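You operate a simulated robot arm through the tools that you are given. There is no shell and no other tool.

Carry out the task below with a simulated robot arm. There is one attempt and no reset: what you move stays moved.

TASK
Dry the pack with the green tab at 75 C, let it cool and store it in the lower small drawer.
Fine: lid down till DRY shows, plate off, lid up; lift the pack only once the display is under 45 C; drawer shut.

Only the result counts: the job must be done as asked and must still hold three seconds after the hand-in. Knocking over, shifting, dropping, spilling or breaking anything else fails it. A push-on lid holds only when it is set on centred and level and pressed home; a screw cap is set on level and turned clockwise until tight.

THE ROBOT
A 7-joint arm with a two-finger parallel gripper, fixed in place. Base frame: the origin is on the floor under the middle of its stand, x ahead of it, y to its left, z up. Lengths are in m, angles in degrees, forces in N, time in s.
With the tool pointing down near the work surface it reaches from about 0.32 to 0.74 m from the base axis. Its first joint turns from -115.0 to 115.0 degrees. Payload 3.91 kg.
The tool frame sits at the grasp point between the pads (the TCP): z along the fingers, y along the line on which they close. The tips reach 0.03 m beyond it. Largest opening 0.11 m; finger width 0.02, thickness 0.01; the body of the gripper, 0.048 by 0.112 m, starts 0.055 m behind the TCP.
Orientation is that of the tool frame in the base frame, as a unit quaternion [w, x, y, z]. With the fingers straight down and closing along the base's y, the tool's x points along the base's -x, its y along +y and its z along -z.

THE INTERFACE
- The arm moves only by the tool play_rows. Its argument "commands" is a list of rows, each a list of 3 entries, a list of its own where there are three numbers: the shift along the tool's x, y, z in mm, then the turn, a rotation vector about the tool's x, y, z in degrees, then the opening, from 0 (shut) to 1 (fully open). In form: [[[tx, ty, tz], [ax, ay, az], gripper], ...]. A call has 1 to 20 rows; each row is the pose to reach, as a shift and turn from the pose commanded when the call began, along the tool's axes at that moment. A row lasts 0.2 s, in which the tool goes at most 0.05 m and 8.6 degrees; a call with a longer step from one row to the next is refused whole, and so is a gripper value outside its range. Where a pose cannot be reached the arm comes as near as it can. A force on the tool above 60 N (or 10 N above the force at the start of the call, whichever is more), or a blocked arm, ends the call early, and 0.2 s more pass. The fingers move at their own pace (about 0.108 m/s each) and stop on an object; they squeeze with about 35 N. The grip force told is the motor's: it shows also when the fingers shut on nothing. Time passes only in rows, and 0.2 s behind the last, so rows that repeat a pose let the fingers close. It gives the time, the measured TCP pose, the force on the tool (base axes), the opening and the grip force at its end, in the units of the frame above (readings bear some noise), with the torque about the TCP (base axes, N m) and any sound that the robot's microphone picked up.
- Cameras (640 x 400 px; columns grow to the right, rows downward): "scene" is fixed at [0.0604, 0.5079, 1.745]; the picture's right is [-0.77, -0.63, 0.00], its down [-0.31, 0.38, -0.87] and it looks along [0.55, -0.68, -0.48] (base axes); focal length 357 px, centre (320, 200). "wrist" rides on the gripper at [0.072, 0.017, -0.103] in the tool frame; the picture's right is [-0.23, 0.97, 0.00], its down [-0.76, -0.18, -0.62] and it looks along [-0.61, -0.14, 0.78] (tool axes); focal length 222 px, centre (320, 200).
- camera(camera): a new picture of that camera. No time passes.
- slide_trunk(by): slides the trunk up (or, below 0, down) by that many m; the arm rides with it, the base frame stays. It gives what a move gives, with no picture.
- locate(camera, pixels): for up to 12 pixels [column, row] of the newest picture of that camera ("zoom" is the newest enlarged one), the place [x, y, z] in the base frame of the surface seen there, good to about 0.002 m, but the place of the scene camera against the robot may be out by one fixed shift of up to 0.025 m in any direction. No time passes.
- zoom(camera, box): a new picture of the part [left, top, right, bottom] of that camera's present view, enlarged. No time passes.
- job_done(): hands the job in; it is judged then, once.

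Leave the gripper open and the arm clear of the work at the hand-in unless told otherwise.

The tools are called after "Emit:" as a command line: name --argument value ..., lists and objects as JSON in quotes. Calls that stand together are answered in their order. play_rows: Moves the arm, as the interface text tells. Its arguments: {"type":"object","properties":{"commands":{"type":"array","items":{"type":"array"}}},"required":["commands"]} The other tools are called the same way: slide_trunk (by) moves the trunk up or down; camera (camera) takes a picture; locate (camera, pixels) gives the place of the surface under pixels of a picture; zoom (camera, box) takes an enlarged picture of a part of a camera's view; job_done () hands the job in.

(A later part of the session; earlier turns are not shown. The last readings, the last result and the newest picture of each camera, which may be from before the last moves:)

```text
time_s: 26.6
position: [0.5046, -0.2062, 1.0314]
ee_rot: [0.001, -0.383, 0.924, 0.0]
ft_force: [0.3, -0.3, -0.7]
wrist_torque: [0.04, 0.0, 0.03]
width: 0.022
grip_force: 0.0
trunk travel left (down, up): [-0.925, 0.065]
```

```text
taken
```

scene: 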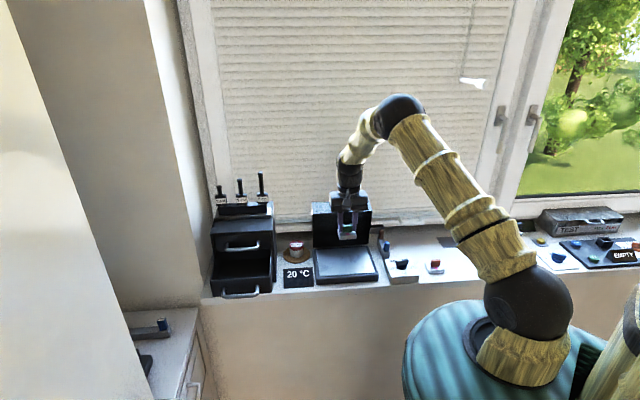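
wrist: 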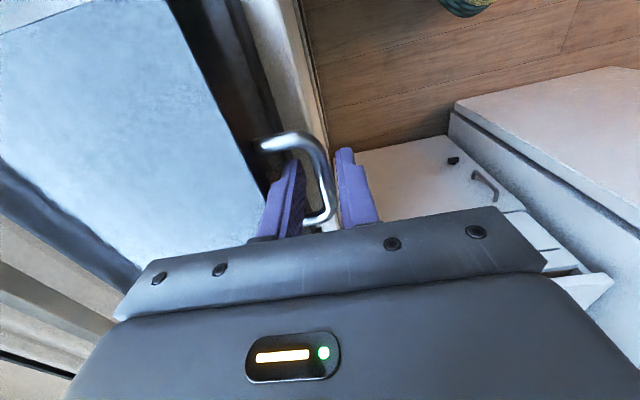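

The fingers straddle the bar loosely. I rise straight up 120 mm.

Emit:
play_rows --commands '[[[0, 0, -15], [0, 0, 0], 0.2], [[0, 0, -40], [0, 0, 0], 0.2], [[0, 0, -80], [0, 0, 0], 0.3], [[0, 0, -120], [0, 0, 0], 0.4]]'

Emit:
zoom --camera "scene" --box '[270, 160, 430, 290]'

Emit:
camera --camera "wrist"

```text
time_s: 27.6
position: [0.504, -0.2052, 1.1533]
ee_rot: [0.0, -0.383, 0.924, 0.001]
ft_force: [0.8, 0.0, 0.0]
wrist_torque: [-0.01, -0.02, -0.01]
width: 0.0438
grip_force: 0.3
trunk travel left (down, up): [-0.925, 0.065]
```

```text
3.08 times, centred on (350, 225) of scene
```

zoom: 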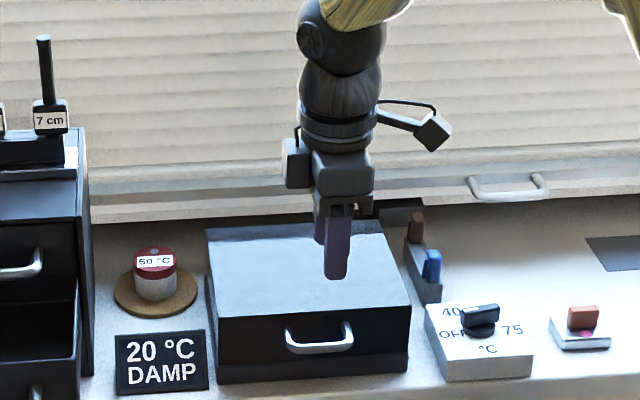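

```text
taken
```

wrist: 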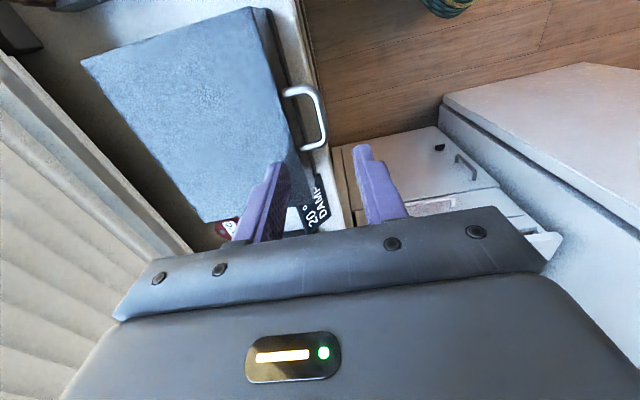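

The lid is closed and the display still reads 20 °C DAMP. I move above the knob at about (0.415,-0.367).

Emit:
play_rows --commands '[[[20, -5, 0], [0, 0, 0], 0.5], [[55, -15, 0], [0, 0, 0], 0.5], [[95, -27, 0], [0, 0, 0], 0.5], [[135, -39, 0], [0, 0, 0], 0.5], [[165, -48, 0], [0, 0, 0], 0.5], [[178, -51.5, 0], [0, 0, 0], 0.5]]'

Emit:
camera --camera "wrist"

```text
time_s: 29.0
position: [0.4161, -0.3702, 1.1512]
ee_rot: [0.0, -0.383, 0.924, 0.001]
ft_force: [0.2, -0.9, 0.6]
wrist_torque: [-0.01, 0.04, -0.01]
width: 0.055
grip_force: 0.0
trunk travel left (down, up): [-0.925, 0.065]
```

```text
taken
```

wrist: 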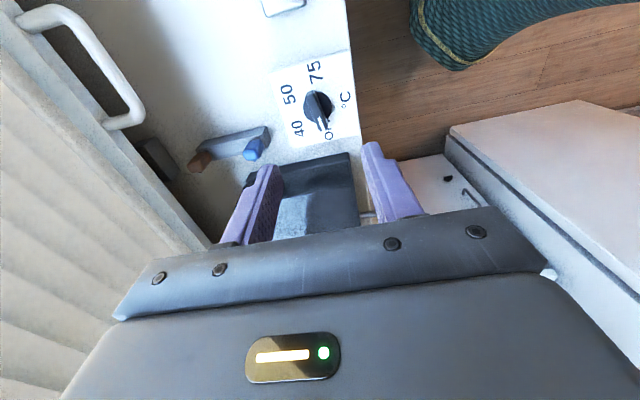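

Emit:
zoom --camera "wrist" --box '[270, 50, 370, 160]'

```text
3.64 times, centred on (320, 105) of wrist
```

zoom: 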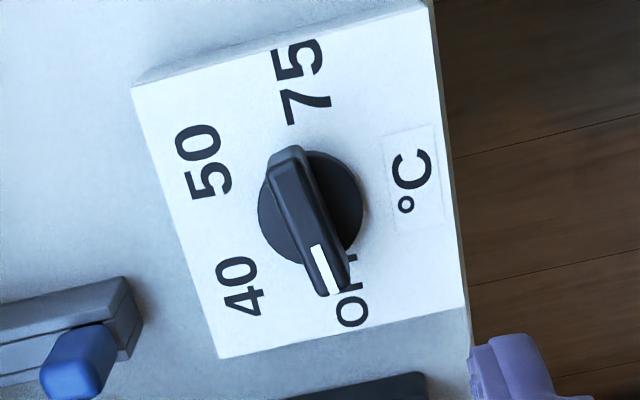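

Emit:
locate --camera "zoom" --pixels '[[285, 160], [325, 280], [305, 220], [300, 165], [275, 170], [320, 250], [340, 180], [210, 160], [242, 287], [305, 80], [350, 300], [180, 200]]'

```text
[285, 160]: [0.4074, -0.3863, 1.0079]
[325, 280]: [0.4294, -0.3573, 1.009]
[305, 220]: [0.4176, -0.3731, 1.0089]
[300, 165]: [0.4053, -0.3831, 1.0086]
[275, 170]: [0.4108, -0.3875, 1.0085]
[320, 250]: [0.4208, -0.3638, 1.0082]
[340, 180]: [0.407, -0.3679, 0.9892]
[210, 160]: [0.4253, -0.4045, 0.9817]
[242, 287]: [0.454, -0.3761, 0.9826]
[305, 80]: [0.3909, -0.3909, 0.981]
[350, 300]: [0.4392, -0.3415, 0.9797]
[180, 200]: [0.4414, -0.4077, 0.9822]
```

The knob's bar is at z 1.0085, centred near (0.418,-0.372), pointing at OFF at about 53° in base angle. From the labels, OFF to 75 is about 200° clockwise seen from above. I locate the knob disk's rim to get the rotation axis.

Emit:
locate --camera "zoom" --pixels '[[264, 212], [358, 205], [320, 157], [335, 165], [356, 185], [285, 255], [268, 235], [352, 235], [316, 250], [330, 285], [352, 260], [340, 315]]'

```text
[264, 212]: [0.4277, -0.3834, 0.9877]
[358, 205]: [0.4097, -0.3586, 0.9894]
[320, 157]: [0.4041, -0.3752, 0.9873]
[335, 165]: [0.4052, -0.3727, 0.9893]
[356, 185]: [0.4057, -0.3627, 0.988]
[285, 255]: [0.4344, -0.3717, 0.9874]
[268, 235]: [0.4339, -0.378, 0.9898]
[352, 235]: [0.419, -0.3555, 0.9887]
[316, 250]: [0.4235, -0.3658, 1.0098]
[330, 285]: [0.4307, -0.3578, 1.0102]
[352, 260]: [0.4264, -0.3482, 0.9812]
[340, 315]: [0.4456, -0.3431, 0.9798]
```

The axis is at about (0.419,-0.3706). I go down over the knob with the hand turned a further -7.5°, so the fingers straddle the bar squarely, and then close.

Emit:
play_rows --commands '[[[-1, -1, 30], [0, 0, -4], 0.45], [[-1.9, -2.5, 70], [0, 0, -7.5], 0.4], [[-1.9, -2.5, 105], [0, 0, -7.5], 0.4], [[-1.9, -2.5, 120], [0, 0, -7.5], 0.4]]'

Emit:
camera --camera "wrist"

```text
time_s: 30.0
position: [0.4206, -0.37, 1.0309]
ee_rot: [-0.001, -0.442, 0.897, 0.001]
ft_force: [-0.4, -0.5, 0.3]
wrist_torque: [0.04, 0.02, -0.02]
width: 0.0442
grip_force: 0.1
trunk travel left (down, up): [-0.925, 0.065]
```

```text
taken
```

wrist: 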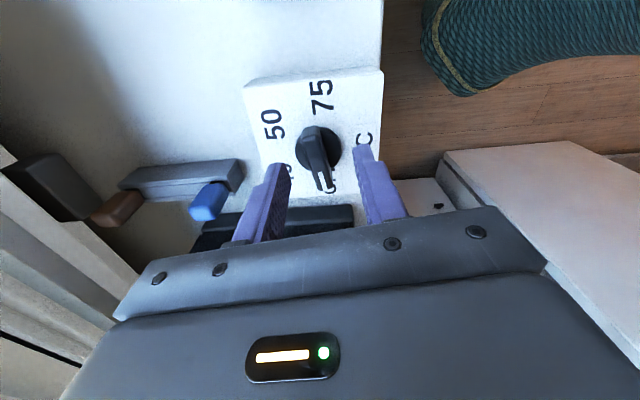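

The bar lies well between the fingers. I go down 6 mm and close.

Emit:
play_rows --commands '[[[0, 0, 6], [0, 0, 0], 0.4], [[0, 0, 6.5], [0, 0, 0], 0.2], [[0, 0, 6.5], [0, 0, 0], 0.05], [[0, 0, 6.5], [0, 0, 0], 0.05], [[0, 0, 6.5], [0, 0, 0], 0.05]]'

Emit:
camera --camera "wrist"

```text
time_s: 31.2
position: [0.4211, -0.3703, 1.026]
ee_rot: [0.0, -0.442, 0.897, -0.001]
ft_force: [6.6, -6.1, 1.7]
wrist_torque: [-0.19, -0.09, 0.03]
width: 0.0118
grip_force: 44.8
trunk travel left (down, up): [-0.925, 0.065]
```

```text
taken
```

wrist: 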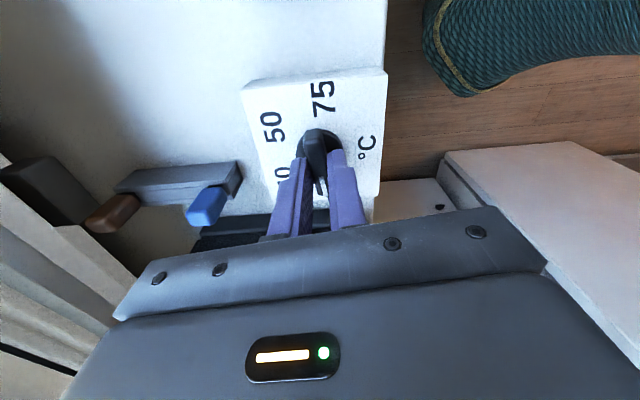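

Gripped (width 12 mm), with a 9 N side force toward the window. I shift 1 mm that way and start turning clockwise, first 40°, watching the torque.

Emit:
play_rows --commands '[[[0, -1.2, 0], [0, 0, 0], 0.05], [[0, -1.2, 0], [0, 0, 8], 0.05], [[0, -1.2, 0], [0, 0, 16], 0.05], [[0, -1.2, 0], [0, 0, 24], 0.05], [[0, -1.2, 0], [0, 0, 32], 0.05], [[0, -1.2, 0], [0, 0, 40], 0.05]]'

Emit:
camera --camera "wrist"

Emit:
zoom --camera "scene" --box '[270, 200, 450, 300]'

```text
time_s: 32.6
position: [0.4227, -0.372, 1.0267]
ee_rot: [0.0, -0.108, 0.994, 0.0]
ft_force: [7.8, -8.5, 1.9]
wrist_torque: [-0.33, 0.12, 0.03]
width: 0.0118
grip_force: 44.7
trunk travel left (down, up): [-0.925, 0.065]
```

```text
taken
```

wrist: 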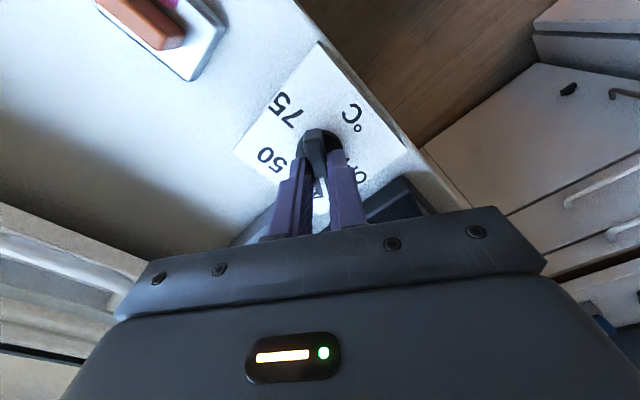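

```text
3.56 times, centred on (360, 250) of scene
```

zoom: 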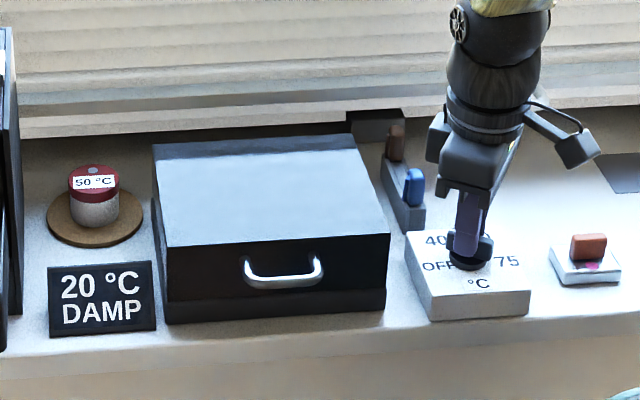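

The knob turns freely and the pointer moves toward 40. I nudge 2 mm more toward the window and turn another 72°.

Emit:
play_rows --commands '[[[-1.1, -1.7, 0], [0, 0, 4], 0.05], [[-1.1, -1.7, 0], [0, 0, 12], 0.05], [[-1.1, -1.7, 0], [0, 0, 20], 0.05], [[-1.1, -1.7, 0], [0, 0, 28], 0.05], [[-1.1, -1.7, 0], [0, 0, 36], 0.05], [[-1.1, -1.7, 0], [0, 0, 44], 0.05], [[-1.1, -1.7, 0], [0, 0, 52], 0.05], [[-1.1, -1.7, 0], [0, 0, 60], 0.05], [[-1.1, -1.7, 0], [0, 0, 68], 0.05], [[-1.1, -1.7, 0], [0, 0, 76], 0.05]]'

Emit:
camera --camera "wrist"

Emit:
zoom --camera "scene" --box '[270, 200, 450, 300]'

```text
time_s: 34.8
position: [0.4218, -0.3715, 1.0257]
ee_rot: [0.0, 0.527, 0.85, 0.0]
ft_force: [-2.0, -9.5, 5.1]
wrist_torque: [-1.11, -0.23, -0.03]
width: 0.0118
grip_force: 45.4
trunk travel left (down, up): [-0.925, 0.065]
```

```text
taken
```

wrist: 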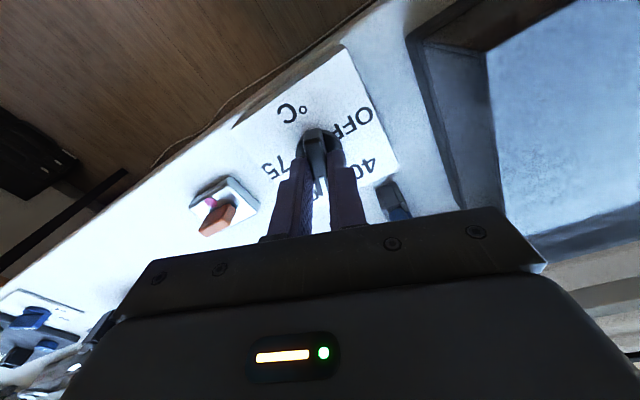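

```text
3.56 times, centred on (360, 250) of scene
```

zoom: 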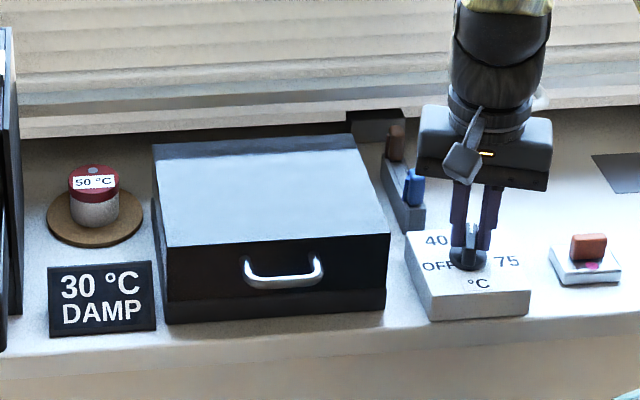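

The plate is heating (30 °C). I turn the remaining 80° or so to 75.

Emit:
play_rows --commands '[[[-0.8, -0.6, 0], [0, 0, 8], 0.05], [[-0.8, -0.6, 0], [0, 0, 16], 0.05], [[-0.8, -0.6, 0], [0, 0, 24], 0.05], [[-0.8, -0.6, 0], [0, 0, 32], 0.05], [[-0.8, -0.6, 0], [0, 0, 40], 0.05], [[-0.8, -0.6, 0], [0, 0, 48], 0.05], [[-0.8, -0.6, 0], [0, 0, 56], 0.05], [[-0.8, -0.6, 0], [0, 0, 64], 0.05], [[-0.8, -0.6, 0], [0, 0, 72], 0.05], [[-0.8, -0.6, 0], [0, 0, 80], 0.05]]'

Emit:
camera --camera "wrist"

Emit:
zoom --camera "scene" --box '[270, 200, 450, 300]'

```text
time_s: 37.0
position: [0.4206, -0.3727, 1.0248]
ee_rot: [-0.002, 0.95, 0.312, -0.001]
ft_force: [-20.3, -3.1, -7.4]
wrist_torque: [0.06, 0.1, 0.04]
width: 0.0118
grip_force: 45.1
trunk travel left (down, up): [-0.925, 0.065]
```

```text
taken
```

wrist: 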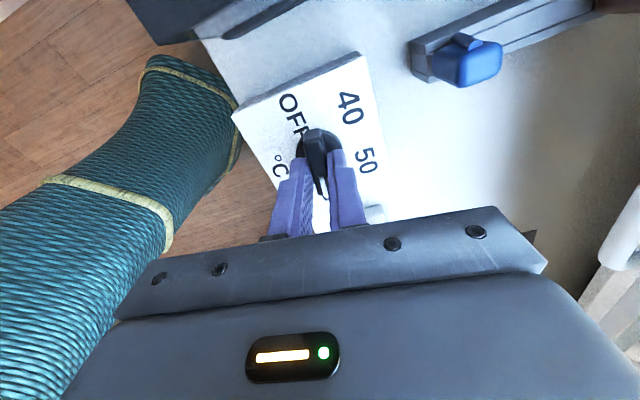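

```text
3.56 times, centred on (360, 250) of scene
```

zoom: 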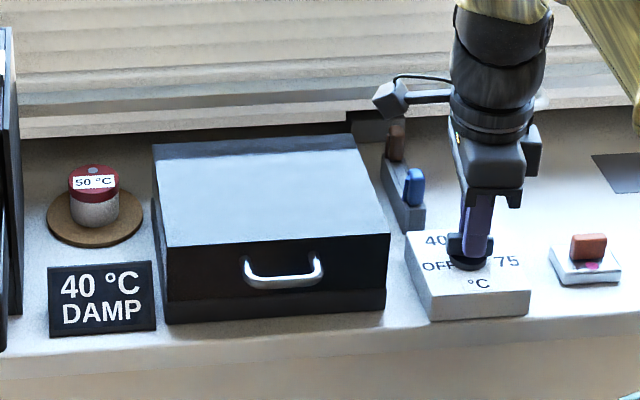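

The display reads 40 °C. I open the fingers and lift to check where the pointer stands.

Emit:
play_rows --commands '[[[0, 0, 0], [0, 0, 0], 0.3], [[0, 0, 0], [0, 0, 0], 0.4], [[0, 0, -30], [0, 0, 0], 0.4], [[0, 0, -70], [0, 0, 0], 0.4], [[0, 0, -110], [0, 0, 0], 0.4]]'

Emit:
camera --camera "wrist"

Emit:
zoom --camera "scene" --box '[270, 200, 450, 300]'

```text
time_s: 38.2
position: [0.4238, -0.3711, 1.1358]
ee_rot: [0.0, 0.95, 0.313, 0.0]
ft_force: [-0.2, 0.3, 0.1]
wrist_torque: [-0.03, -0.01, -0.01]
width: 0.0439
grip_force: 0.2
trunk travel left (down, up): [-0.925, 0.065]
```

```text
taken
```

wrist: 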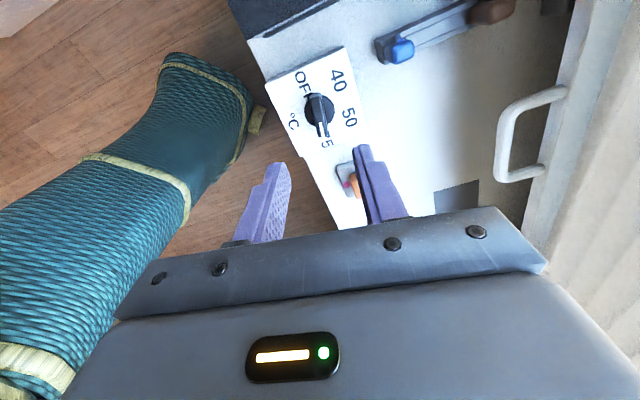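

```text
3.56 times, centred on (360, 250) of scene
```

zoom: 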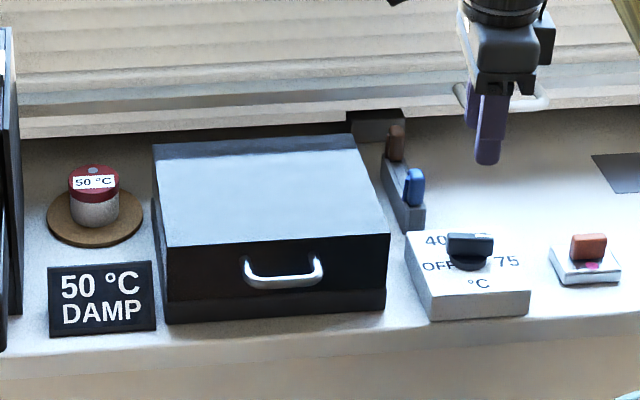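

Emit:
zoom --camera "wrist" --box '[270, 50, 370, 160]'

```text
3.64 times, centred on (320, 105) of wrist
```

zoom: 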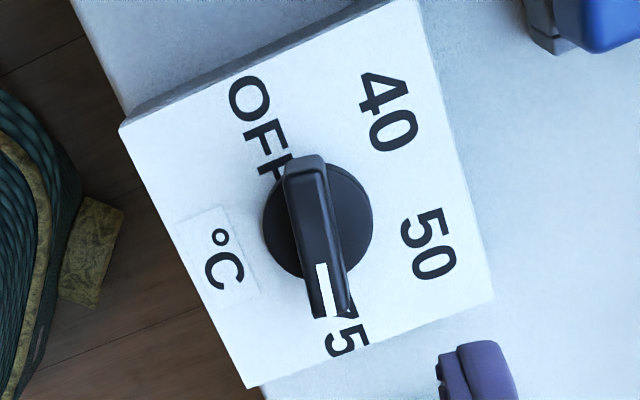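

Emit:
locate --camera "zoom" --pixels '[[305, 165], [337, 302], [322, 290], [345, 340], [262, 130], [435, 245], [388, 110]]'

```text
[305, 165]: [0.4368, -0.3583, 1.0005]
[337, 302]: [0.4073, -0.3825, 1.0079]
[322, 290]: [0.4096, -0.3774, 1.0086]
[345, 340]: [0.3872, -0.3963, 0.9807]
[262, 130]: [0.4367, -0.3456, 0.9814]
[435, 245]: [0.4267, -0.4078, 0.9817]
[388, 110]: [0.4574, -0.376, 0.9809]
```

The pointer is at about -141° in base angle and the 75 label at about -143°, a good match. I wait 2 s and watch the display.

Emit:
play_rows --commands '[[[0, 0, 0], [0, 0, 0], 0.4], [[0, 0, 0], [0, 0, 0], 0.4], [[0, 0, 0], [0, 0, 0], 0.4], [[0, 0, 0], [0, 0, 0], 0.4], [[0, 0, 0], [0, 0, 0], 0.4], [[0, 0, 0], [0, 0, 0], 0.4], [[0, 0, 0], [0, 0, 0], 0.4], [[0, 0, 0], [0, 0, 0], 0.4], [[0, 0, 0], [0, 0, 0], 0.4], [[0, 0, 0], [0, 0, 0], 0.4]]'

Emit:
zoom --camera "scene" --box '[270, 200, 450, 300]'

```text
time_s: 40.4
position: [0.4247, -0.3718, 1.1354]
ee_rot: [0.0, 0.95, 0.313, 0.0]
ft_force: [-0.3, 0.1, 0.0]
wrist_torque: [0.01, -0.04, -0.02]
width: 0.0438
grip_force: 0.1
trunk travel left (down, up): [-0.925, 0.065]
```

```text
3.56 times, centred on (360, 250) of scene
```

zoom: 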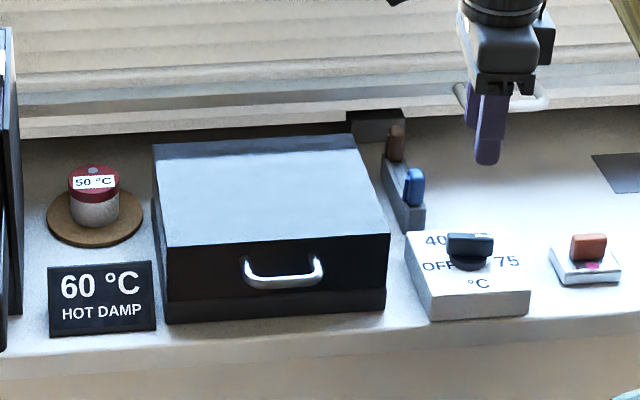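

It reads 60 °C HOT DAMP and is rising. I wait 4 s more.

Emit:
play_rows --commands '[[[0, 0, 0], [0, 0, 0], 0.4], [[0, 0, 0], [0, 0, 0], 0.4], [[0, 0, 0], [0, 0, 0], 0.4], [[0, 0, 0], [0, 0, 0], 0.4], [[0, 0, 0], [0, 0, 0], 0.4], [[0, 0, 0], [0, 0, 0], 0.4], [[0, 0, 0], [0, 0, 0], 0.4], [[0, 0, 0], [0, 0, 0], 0.4], [[0, 0, 0], [0, 0, 0], 0.4], [[0, 0, 0], [0, 0, 0], 0.4], [[0, 0, 0], [0, 0, 0], 0.4], [[0, 0, 0], [0, 0, 0], 0.4], [[0, 0, 0], [0, 0, 0], 0.4], [[0, 0, 0], [0, 0, 0], 0.4], [[0, 0, 0], [0, 0, 0], 0.4], [[0, 0, 0], [0, 0, 0], 0.4], [[0, 0, 0], [0, 0, 0], 0.4], [[0, 0, 0], [0, 0, 0], 0.4], [[0, 0, 0], [0, 0, 0], 0.4]]'

Emit:
zoom --camera "scene" --box '[270, 200, 450, 300]'

```text
time_s: 44.4
position: [0.4248, -0.3714, 1.1374]
ee_rot: [0.001, 0.95, 0.313, -0.001]
ft_force: [-0.2, -0.3, -1.1]
wrist_torque: [0.0, 0.01, 0.03]
width: 0.0441
grip_force: 0.1
trunk travel left (down, up): [-0.925, 0.065]
```

```text
3.56 times, centred on (360, 250) of scene
```

zoom: 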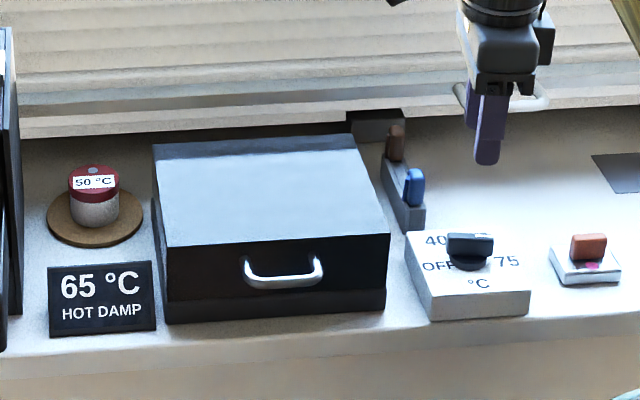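

It reads 65 °C. I wait 4 s more.

Emit:
play_rows --commands '[[[0, 0, 0], [0, 0, 0], 0.4], [[0, 0, 0], [0, 0, 0], 0.4], [[0, 0, 0], [0, 0, 0], 0.4], [[0, 0, 0], [0, 0, 0], 0.4], [[0, 0, 0], [0, 0, 0], 0.4], [[0, 0, 0], [0, 0, 0], 0.4], [[0, 0, 0], [0, 0, 0], 0.4], [[0, 0, 0], [0, 0, 0], 0.4], [[0, 0, 0], [0, 0, 0], 0.4], [[0, 0, 0], [0, 0, 0], 0.4], [[0, 0, 0], [0, 0, 0], 0.4], [[0, 0, 0], [0, 0, 0], 0.4], [[0, 0, 0], [0, 0, 0], 0.4], [[0, 0, 0], [0, 0, 0], 0.4], [[0, 0, 0], [0, 0, 0], 0.4], [[0, 0, 0], [0, 0, 0], 0.4], [[0, 0, 0], [0, 0, 0], 0.4], [[0, 0, 0], [0, 0, 0], 0.4], [[0, 0, 0], [0, 0, 0], 0.4]]'

Emit:
zoom --camera "scene" --box '[270, 200, 450, 300]'

```text
time_s: 48.4
position: [0.4254, -0.3716, 1.1351]
ee_rot: [0.001, 0.95, 0.313, 0.0]
ft_force: [-1.1, 0.3, 0.5]
wrist_torque: [0.02, -0.02, 0.01]
width: 0.0442
grip_force: 0.0
trunk travel left (down, up): [-0.925, 0.065]
```

```text
3.56 times, centred on (360, 250) of scene
```

zoom: 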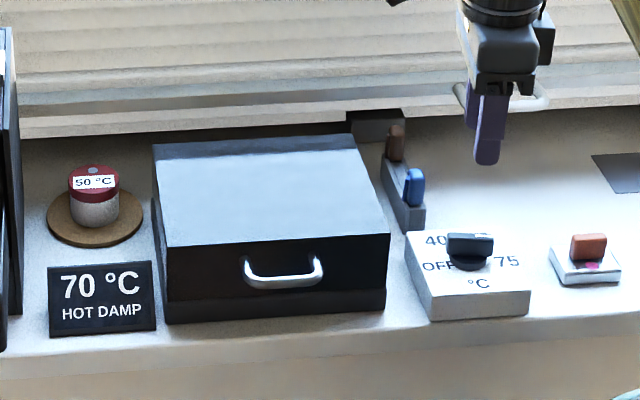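

It reads 70 °C, approaching 75. I keep waiting.

Emit:
play_rows --commands '[[[0, 0, 0], [0, 0, 0], 0.4], [[0, 0, 0], [0, 0, 0], 0.4], [[0, 0, 0], [0, 0, 0], 0.4], [[0, 0, 0], [0, 0, 0], 0.4], [[0, 0, 0], [0, 0, 0], 0.4], [[0, 0, 0], [0, 0, 0], 0.4], [[0, 0, 0], [0, 0, 0], 0.4], [[0, 0, 0], [0, 0, 0], 0.4], [[0, 0, 0], [0, 0, 0], 0.4], [[0, 0, 0], [0, 0, 0], 0.4], [[0, 0, 0], [0, 0, 0], 0.4], [[0, 0, 0], [0, 0, 0], 0.4], [[0, 0, 0], [0, 0, 0], 0.4], [[0, 0, 0], [0, 0, 0], 0.4], [[0, 0, 0], [0, 0, 0], 0.4], [[0, 0, 0], [0, 0, 0], 0.4], [[0, 0, 0], [0, 0, 0], 0.4], [[0, 0, 0], [0, 0, 0], 0.4], [[0, 0, 0], [0, 0, 0], 0.4]]'

Emit:
zoom --camera "scene" --box '[270, 200, 450, 300]'

```text
time_s: 52.4
position: [0.4249, -0.3722, 1.1355]
ee_rot: [0.0, 0.95, 0.313, -0.001]
ft_force: [0.1, 0.6, 0.5]
wrist_torque: [0.0, 0.02, 0.03]
width: 0.044
grip_force: 0.0
trunk travel left (down, up): [-0.925, 0.065]
```

```text
3.56 times, centred on (360, 250) of scene
```

zoom: 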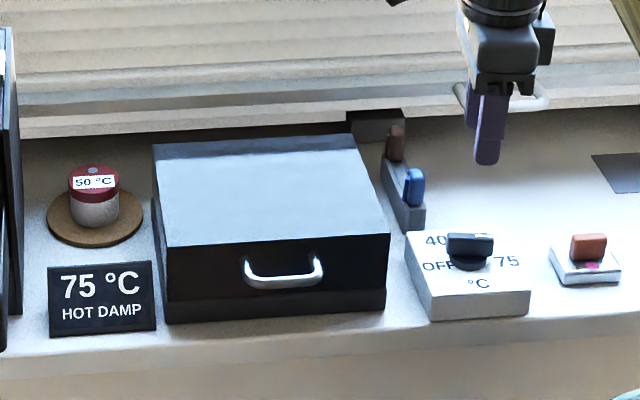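

It reads 75 °C HOT DAMP. I wait 4 s more for DRY.

Emit:
play_rows --commands '[[[0, 0, 0], [0, 0, 0], 0.4], [[0, 0, 0], [0, 0, 0], 0.4], [[0, 0, 0], [0, 0, 0], 0.4], [[0, 0, 0], [0, 0, 0], 0.4], [[0, 0, 0], [0, 0, 0], 0.4], [[0, 0, 0], [0, 0, 0], 0.4], [[0, 0, 0], [0, 0, 0], 0.4], [[0, 0, 0], [0, 0, 0], 0.4], [[0, 0, 0], [0, 0, 0], 0.4], [[0, 0, 0], [0, 0, 0], 0.4], [[0, 0, 0], [0, 0, 0], 0.4], [[0, 0, 0], [0, 0, 0], 0.4], [[0, 0, 0], [0, 0, 0], 0.4], [[0, 0, 0], [0, 0, 0], 0.4], [[0, 0, 0], [0, 0, 0], 0.4], [[0, 0, 0], [0, 0, 0], 0.4], [[0, 0, 0], [0, 0, 0], 0.4], [[0, 0, 0], [0, 0, 0], 0.4], [[0, 0, 0], [0, 0, 0], 0.4]]'

Emit:
zoom --camera "scene" --box '[270, 200, 450, 300]'

```text
time_s: 56.4
position: [0.4249, -0.371, 1.1357]
ee_rot: [0.001, 0.95, 0.313, 0.0]
ft_force: [0.5, 0.6, -1.3]
wrist_torque: [0.03, -0.01, 0.03]
width: 0.0439
grip_force: 0.0
trunk travel left (down, up): [-0.925, 0.065]
```

```text
3.56 times, centred on (360, 250) of scene
```

zoom: 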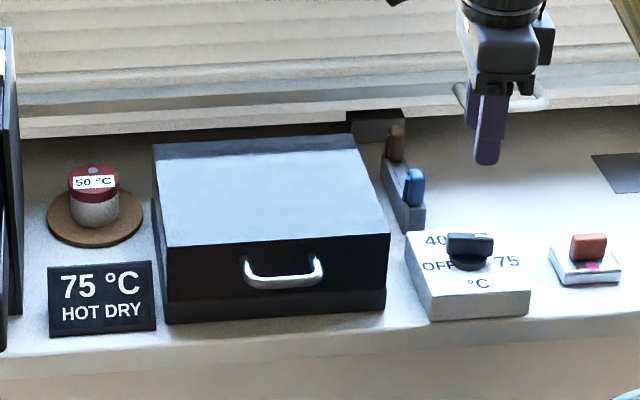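

The display shows 75 °C HOT DRY. Now the plate goes off. I re-measure the knob axis first from the wrist view.

Emit:
zoom --camera "wrist" --box '[290, 70, 350, 145]'

```text
5.33 times, centred on (320, 108) of wrist
```

zoom: 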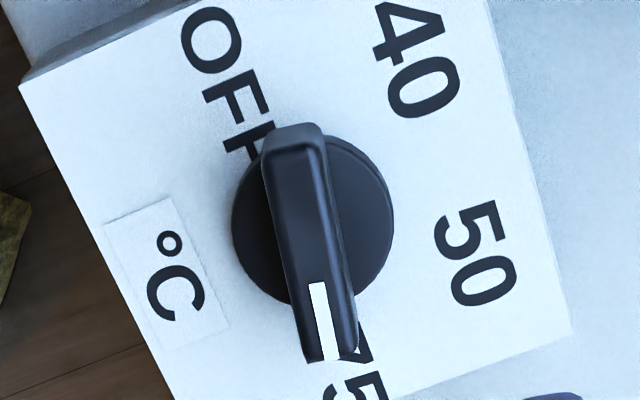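

Emit:
locate --camera "zoom" --pixels '[[240, 205], [245, 255], [275, 290], [370, 160], [388, 200], [382, 250], [345, 142], [318, 345], [290, 160], [310, 250], [335, 340]]'

```text
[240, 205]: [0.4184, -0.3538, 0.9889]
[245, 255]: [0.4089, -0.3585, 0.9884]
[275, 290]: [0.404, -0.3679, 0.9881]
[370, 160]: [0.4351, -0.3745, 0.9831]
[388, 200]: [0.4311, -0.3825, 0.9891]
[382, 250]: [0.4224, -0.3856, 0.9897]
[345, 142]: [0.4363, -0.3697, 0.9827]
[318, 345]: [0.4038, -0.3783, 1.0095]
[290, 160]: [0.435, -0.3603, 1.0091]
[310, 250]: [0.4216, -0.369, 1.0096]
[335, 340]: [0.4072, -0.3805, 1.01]
```

The axis is about (0.4202,-0.370). I correct by about 4.5 mm, go down and grip the bar.

Emit:
play_rows --commands '[[[-3, -3.5, 20], [0, 0, 0], 0.4], [[-3, -3.5, 60], [0, 0, 0], 0.4], [[-3, -3.5, 95], [0, 0, 0], 0.4], [[-3, -3.5, 110], [0, 0, 0], 0.4], [[-3, -3.5, 110], [0, 0, 0], 0.2], [[-3, -3.5, 110], [0, 0, 0], 0.05], [[-3, -3.5, 110], [0, 0, 0], 0.05]]'

Emit:
camera --camera "wrist"

```text
time_s: 58.0
position: [0.4189, -0.3724, 1.025]
ee_rot: [0.002, 0.95, 0.313, 0.001]
ft_force: [8.2, -10.6, 3.1]
wrist_torque: [-0.21, -0.25, 0.0]
width: 0.0119
grip_force: 44.9
trunk travel left (down, up): [-0.925, 0.065]
```

```text
taken
```

wrist: 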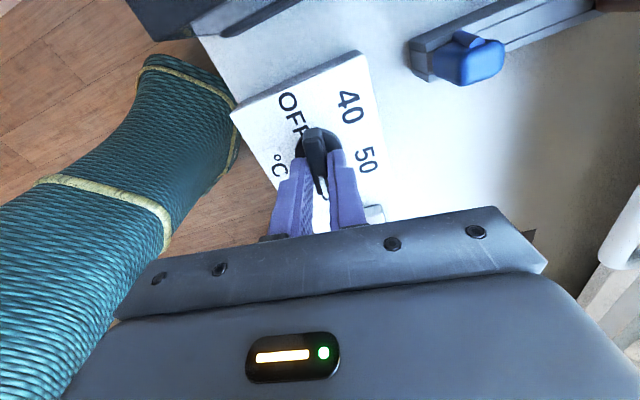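

I centre by 1.5 mm and turn counter-clockwise back toward OFF, first 104°.

Emit:
play_rows --commands '[[[-0.2, 1.5, 0], [0, 0, 0], 0.05], [[-0.2, 1.5, 0], [0, 0, -8], 0.05], [[-0.2, 1.5, 0], [0, 0, -16], 0.05], [[-0.2, 1.5, 0], [0, 0, -24], 0.05], [[-0.2, 1.5, 0], [0, 0, -32], 0.05], [[-0.2, 1.5, 0], [0, 0, -40], 0.05], [[-0.2, 1.5, 0], [0, 0, -48], 0.05], [[-0.2, 1.5, 0], [0, 0, -56], 0.05], [[-0.2, 1.5, 0], [0, 0, -64], 0.05], [[-0.2, 1.5, 0], [0, 0, -72], 0.05], [[-0.2, 1.5, 0], [0, 0, -80], 0.05], [[-0.2, 1.5, 0], [0, 0, -88], 0.05], [[-0.2, 1.5, 0], [0, 0, -96], 0.05], [[-0.2, 1.5, 0], [0, 0, -104], 0.05]]'

Emit:
zoom --camera "scene" --box '[270, 200, 450, 300]'

```text
time_s: 61.0
position: [0.4234, -0.372, 1.0244]
ee_rot: [0.0, 0.336, 0.942, 0.0]
ft_force: [23.8, -6.0, 4.9]
wrist_torque: [0.1, -0.56, -0.04]
width: 0.0118
grip_force: 45.2
trunk travel left (down, up): [-0.925, 0.065]
```

```text
3.56 times, centred on (360, 250) of scene
```

zoom: 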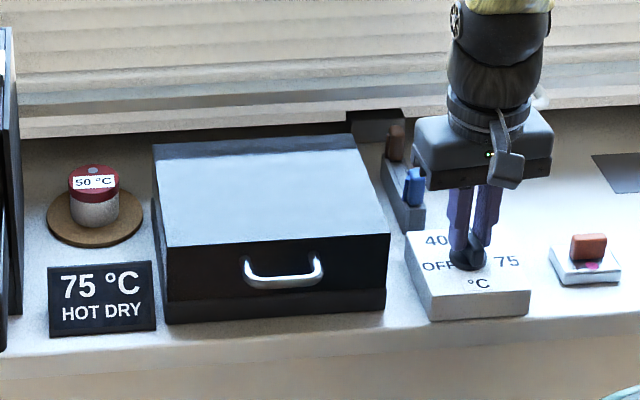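

A side force of about 24 N has built up toward +x. I shift about 2 mm that way and turn the remaining 92° to OFF.

Emit:
play_rows --commands '[[[-1, 0.6, 0], [0, 0, -2], 0.05], [[-2, 1.2, 0], [0, 0, -8], 0.05], [[-2, 1.2, 0], [0, 0, -16], 0.05], [[-2, 1.2, 0], [0, 0, -24], 0.05], [[-2, 1.2, 0], [0, 0, -32], 0.05], [[-2, 1.2, 0], [0, 0, -40], 0.05], [[-2, 1.2, 0], [0, 0, -48], 0.05], [[-2, 1.2, 0], [0, 0, -56], 0.05], [[-2, 1.2, 0], [0, 0, -64], 0.05], [[-2, 1.2, 0], [0, 0, -72], 0.05], [[-2, 1.2, 0], [0, 0, -80], 0.05], [[-2, 1.2, 0], [0, 0, -86], 0.05], [[-2, 1.2, 0], [0, 0, -92], 0.05]]'

Emit:
camera --camera "wrist"

Emit:
zoom --camera "scene" --box '[270, 200, 450, 300]'

```text
time_s: 63.8
position: [0.4215, -0.3691, 1.0255]
ee_rot: [-0.002, -0.444, 0.896, 0.001]
ft_force: [11.1, 20.6, -6.4]
wrist_torque: [0.05, -0.22, -0.02]
width: 0.0117
grip_force: 44.5
trunk travel left (down, up): [-0.925, 0.065]
```

```text
taken
```

wrist: 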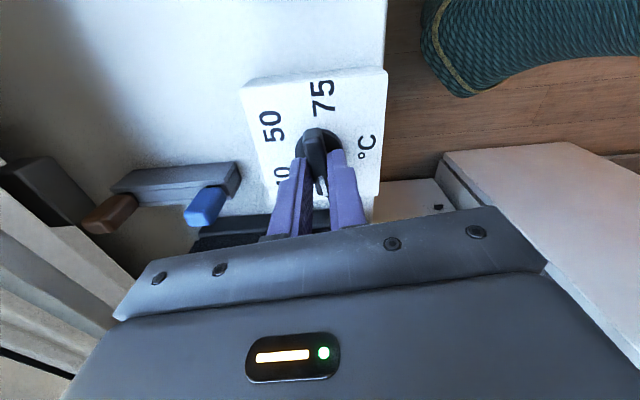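

```text
3.56 times, centred on (360, 250) of scene
```

zoom: 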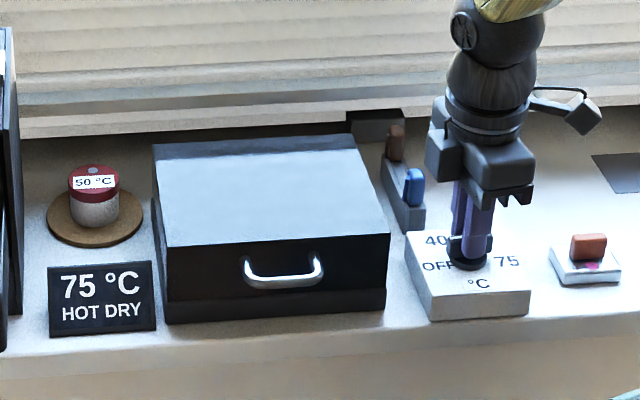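

I'm back at the OFF orientation. I release and lift to verify the pointer.

Emit:
play_rows --commands '[[[0, 0, 0], [0, 0, 0], 0.3], [[0, 0, 0], [0, 0, 0], 0.4], [[0, 0, -30], [0, 0, 0], 0.4], [[0, 0, -70], [0, 0, 0], 0.4], [[0, 0, -115], [0, 0, 0], 0.4]]'

Emit:
zoom --camera "wrist" --box '[270, 50, 370, 160]'

Emit:
zoom --camera "scene" --box '[270, 200, 450, 300]'

```text
time_s: 65.0
position: [0.4211, -0.3706, 1.1421]
ee_rot: [0.0, -0.442, 0.897, -0.001]
ft_force: [0.1, 1.1, 0.3]
wrist_torque: [-0.05, 0.02, -0.04]
width: 0.044
grip_force: 0.1
trunk travel left (down, up): [-0.925, 0.065]
```

```text
3.64 times, centred on (320, 105) of wrist
```

zoom: 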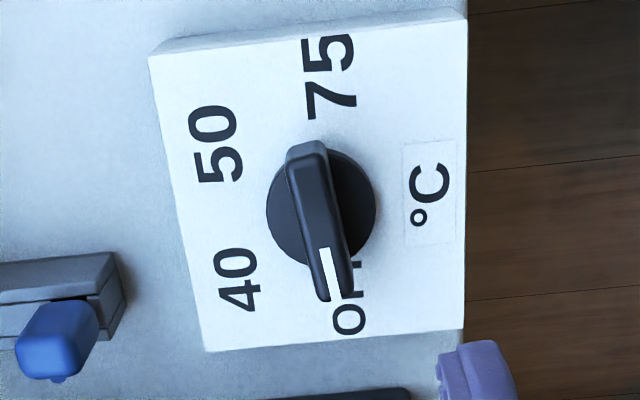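

```text
3.56 times, centred on (360, 250) of scene
```

zoom: 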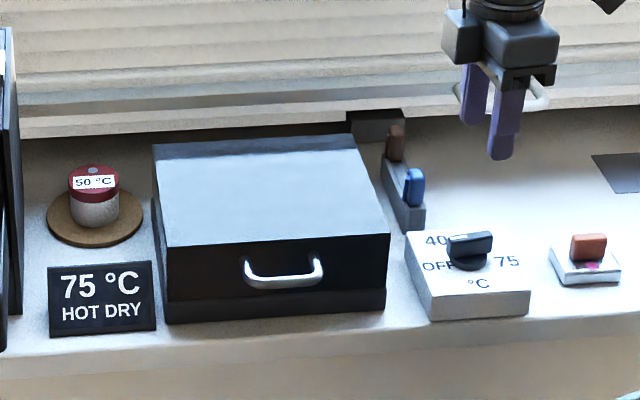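

The pointer is back at OFF. Now to the lid handle: I move to above the bar at about (0.5045,-0.2055) with the hand turned back +7.5°.

Emit:
play_rows --commands '[[[-20, 4, -8], [0, 0, 1], 0.4], [[-60, 11, -8], [0, 0, 3], 0.4], [[-100, 19, -8], [0, 0, 5], 0.4], [[-140, 26, -8], [0, 0, 7], 0.4], [[-170, 32, -8], [0, 0, 7.5], 0.4], [[-181.7, 34.4, -8], [0, 0, 7.5], 0.4]]'

Emit:
camera --camera "wrist"

Emit:
zoom --camera "scene" --box '[270, 200, 450, 300]'

```text
time_s: 66.4
position: [0.5024, -0.2084, 1.1479]
ee_rot: [0.0, -0.382, 0.924, 0.0]
ft_force: [-0.6, 0.2, 0.5]
wrist_torque: [0.03, 0.01, -0.02]
width: 0.0438
grip_force: 0.1
trunk travel left (down, up): [-0.925, 0.065]
```

```text
taken
```

wrist: 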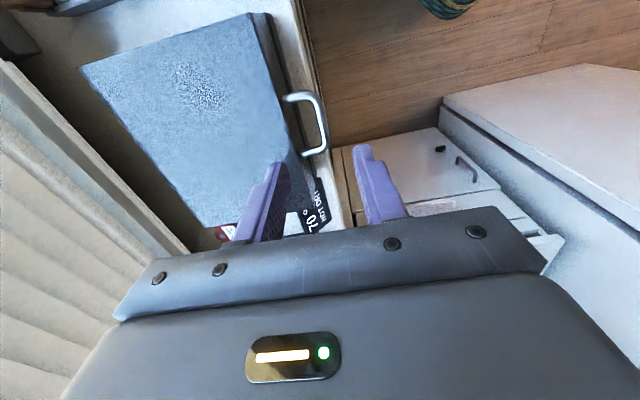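

```text
3.56 times, centred on (360, 250) of scene
```

zoom: 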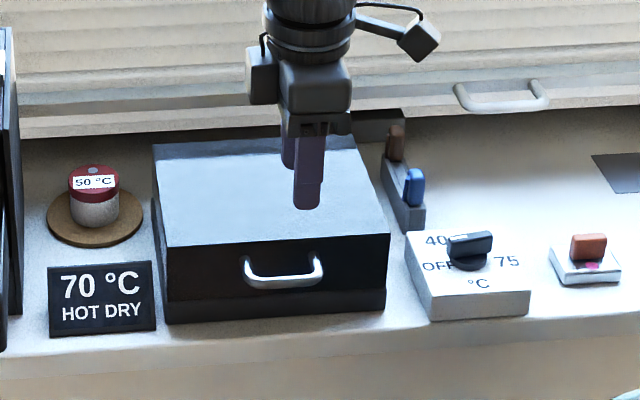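

The display dropped to 70 °C, so the plate is off. I check the bar's position from here.

Emit:
locate --camera "wrist" --pixels '[[318, 105], [322, 120], [326, 140], [290, 98], [305, 154], [323, 130]]'

Emit:
zoom --camera "wrist" --box '[250, 60, 400, 200]'

```text
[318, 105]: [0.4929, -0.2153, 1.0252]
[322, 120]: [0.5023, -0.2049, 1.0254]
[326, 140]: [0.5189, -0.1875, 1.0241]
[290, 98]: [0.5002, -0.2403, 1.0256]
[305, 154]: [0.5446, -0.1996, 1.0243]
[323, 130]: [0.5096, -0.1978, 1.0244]
```

```text
2.86 times, centred on (325, 130) of wrist
```

zoom: 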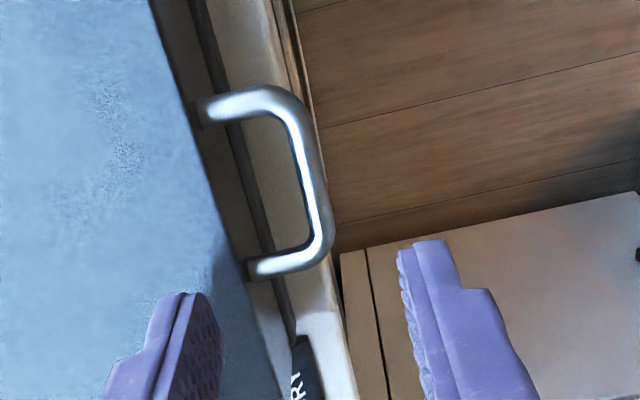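

The bar is at n≈0.501, z top 1.025. I narrow the fingers to about 27 mm and go down to straddle the bar.

Emit:
play_rows --commands '[[[-3, 1, 20], [0, 0, 0], 0.25], [[-4, 1, 60], [0, 0, 0], 0.25], [[-4, 1, 85], [0, 0, 0], 0.25], [[-4, 1, 85], [0, 0, 0], 0.25]]'

Emit:
camera --camera "wrist"

```text
time_s: 67.4
position: [0.5057, -0.2057, 1.0625]
ee_rot: [0.0, -0.382, 0.924, 0.001]
ft_force: [0.4, -0.1, 0.2]
wrist_torque: [-0.03, 0.01, -0.02]
width: 0.0272
grip_force: 0.2
trunk travel left (down, up): [-0.925, 0.065]
```

```text
taken
```

wrist: 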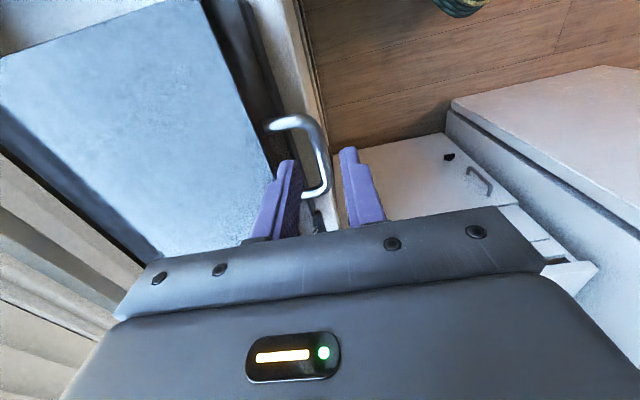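

The bar runs between the fingertips. I go down the last 31 mm, then close on the bar.

Emit:
play_rows --commands '[[[0, 0, 12], [0, 0, 0], 0.25], [[0, 0, 24], [0, 0, 0], 0.25], [[0, 0, 31], [0, 0, 0], 0.25], [[0, 0, 31], [0, 0, 0], 0.1], [[0, 0, 31], [0, 0, 0], 0.05], [[0, 0, 31], [0, 0, 0], 0.05]]'

Emit:
camera --camera "wrist"

```text
time_s: 68.8
position: [0.5068, -0.204, 1.0307]
ee_rot: [0.0, -0.383, 0.924, 0.0]
ft_force: [2.2, -1.8, -1.3]
wrist_torque: [0.08, -0.18, 0.94]
width: 0.0095
grip_force: 44.8
trunk travel left (down, up): [-0.925, 0.065]
```

```text
taken
```

wrist: 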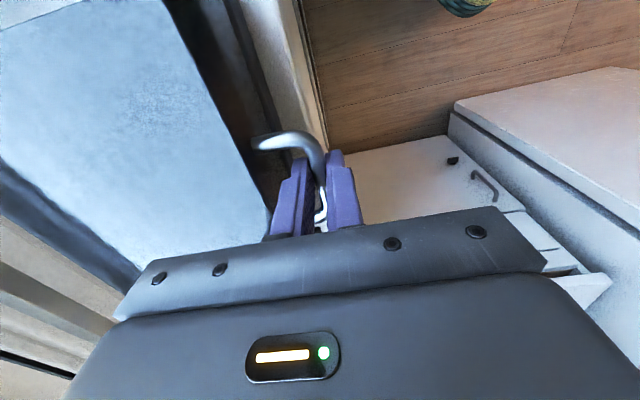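

Pinched. I lift the lid back along the reverse arc, first about 12°.

Emit:
play_rows --commands '[[[0, -2.2, -9], [0, 0, 0], 0.05], [[0, -4.8, -17.8], [0, 0, 0], 0.05], [[0, -8.2, -27.3], [0, 0, 0], 0.05], [[0, -12.1, -36.7], [0, 0, 0], 0.05]]'

Emit:
zoom --camera "scene" --box '[270, 160, 410, 290]'

```text
time_s: 69.8
position: [0.5142, -0.2132, 1.0679]
ee_rot: [0.0, -0.383, 0.924, 0.0]
ft_force: [-5.9, -0.3, 0.9]
wrist_torque: [0.22, -0.14, 0.93]
width: 0.0097
grip_force: 44.9
trunk travel left (down, up): [-0.925, 0.065]
```

```text
3.08 times, centred on (340, 225) of scene
```

zoom: 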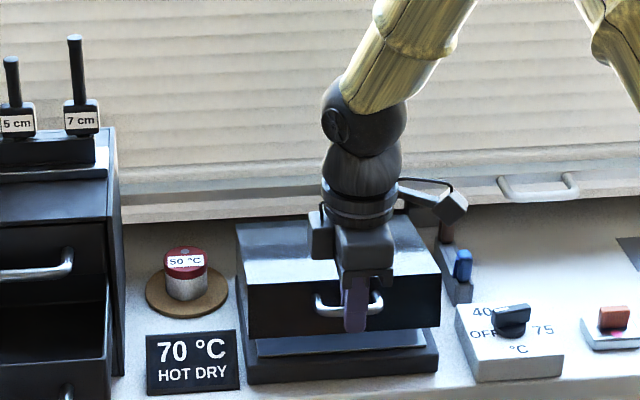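

The lid lifts cleanly with low force. I continue the arc.

Emit:
play_rows --commands '[[[0, -9.2, -18], [0, 0, 0], 0.05], [[0, -20.2, -34.9], [0, 0, 0], 0.05], [[0, -32.9, -50.6], [0, 0, 0], 0.05], [[0, -47.2, -64.9], [0, 0, 0], 0.05], [[0, -62.9, -77.6], [0, 0, 0], 0.05]]'

Emit:
zoom --camera "scene" --box '[270, 160, 410, 290]'

```text
time_s: 71.0
position: [0.5584, -0.256, 1.1483]
ee_rot: [0.001, -0.383, 0.924, -0.001]
ft_force: [-6.5, -1.6, 2.4]
wrist_torque: [0.57, -0.43, 0.68]
width: 0.0093
grip_force: 44.8
trunk travel left (down, up): [-0.925, 0.065]
```

```text
3.08 times, centred on (340, 225) of scene
```

zoom: 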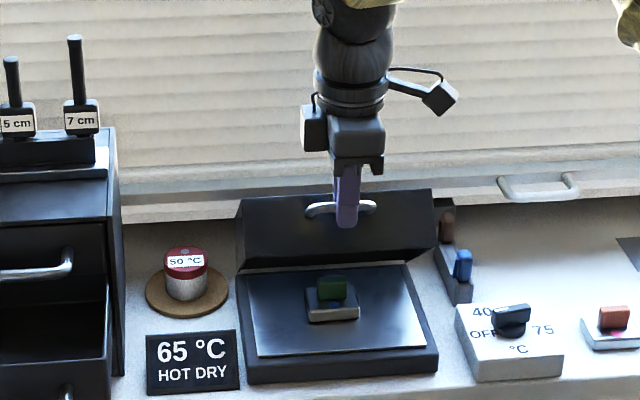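

It's halfway up and the pack is unmoved. I continue to nearly fully open.

Emit:
play_rows --commands '[[[0, -16.9, -11], [0, 0, 0], 0.05], [[0, -34.9, -20.2], [0, 0, 0], 0.05], [[0, -53.8, -27.5], [0, 0, 0], 0.05], [[0, -73.3, -32.7], [0, 0, 0], 0.05], [[0, -93.2, -35.8], [0, 0, 0], 0.05], [[0, -108, -36.8], [0, 0, 0], 0.05]]'

Emit:
zoom --camera "scene" --box '[270, 160, 410, 290]'

```text
time_s: 72.4
position: [0.6344, -0.3329, 1.1838]
ee_rot: [0.001, -0.383, 0.924, 0.0]
ft_force: [-0.7, -1.2, 2.7]
wrist_torque: [0.27, -0.28, 0.14]
width: 0.0094
grip_force: 45.6
trunk travel left (down, up): [-0.925, 0.065]
```

```text
3.08 times, centred on (340, 225) of scene
```

zoom: 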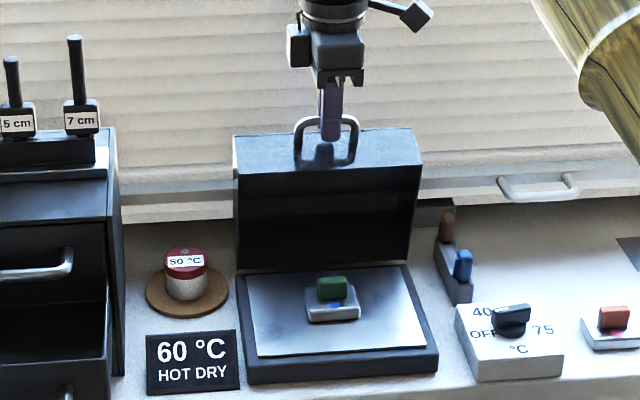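

The pack's indicator has turned blue. I move the last ~14 mm to the lid's original resting angle.

Emit:
play_rows --commands '[[[0, -7, 0.2], [0, 0, 0], 0.05], [[0, -12, 0.4], [0, 0, 0], 0.05], [[0, -15, 0.5], [0, 0, 0], 0.05], [[0, -15, 0.5], [0, 0, 0], 0.05]]'

Emit:
zoom --camera "scene" --box '[270, 160, 410, 290]'

```text
time_s: 73.4
position: [0.6467, -0.3447, 1.1835]
ee_rot: [0.0, -0.383, 0.924, -0.001]
ft_force: [2.3, 1.6, 5.0]
wrist_torque: [0.26, -0.31, 0.13]
width: 0.0092
grip_force: 44.7
trunk travel left (down, up): [-0.925, 0.065]
```

```text
3.08 times, centred on (340, 225) of scene
```

zoom: 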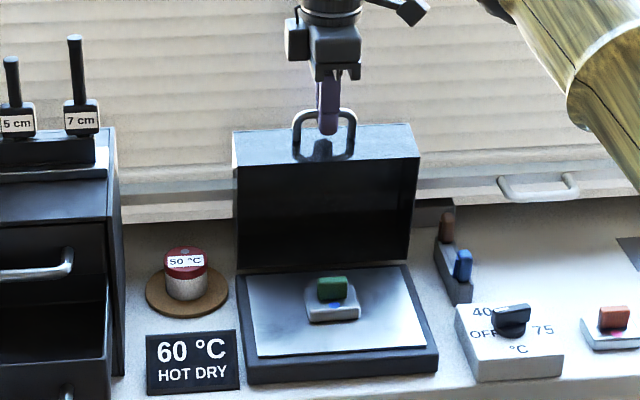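

I'm at n=0.701, slightly past the original angle. I open the fingers just a little to see whether the lid stays by itself.

Emit:
play_rows --commands '[[[0, 0, 0], [0, 0, 0], 0.25], [[0, 0, 0], [0, 0, 0], 0.25], [[0, 0, 0], [0, 0, 0], 0.25], [[0, 0, 0], [0, 0, 0], 0.25]]'

Emit:
camera --camera "wrist"

Emit:
zoom --camera "scene" --box '[270, 160, 410, 290]'

```text
time_s: 74.4
position: [0.6443, -0.3441, 1.1833]
ee_rot: [0.0, -0.383, 0.924, 0.0]
ft_force: [-0.3, -0.1, -0.4]
wrist_torque: [-0.01, 0.04, 0.02]
width: 0.0273
grip_force: 0.2
trunk travel left (down, up): [-0.925, 0.065]
```

```text
taken
```

wrist: 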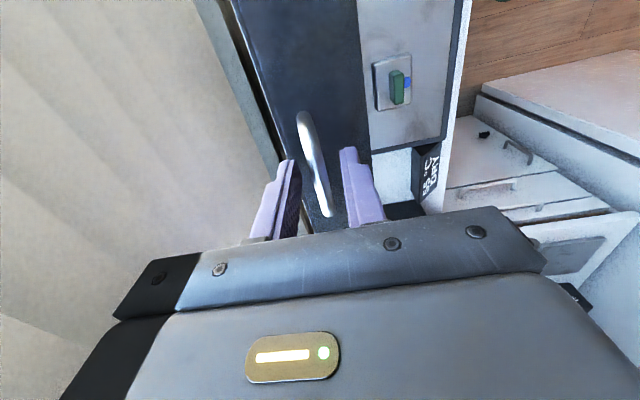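

```text
3.08 times, centred on (340, 225) of scene
```

zoom: 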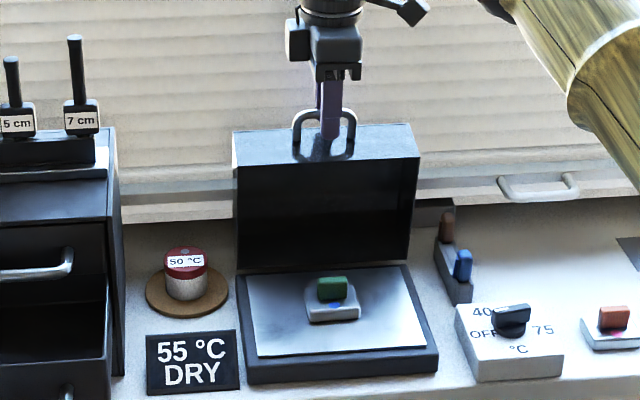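

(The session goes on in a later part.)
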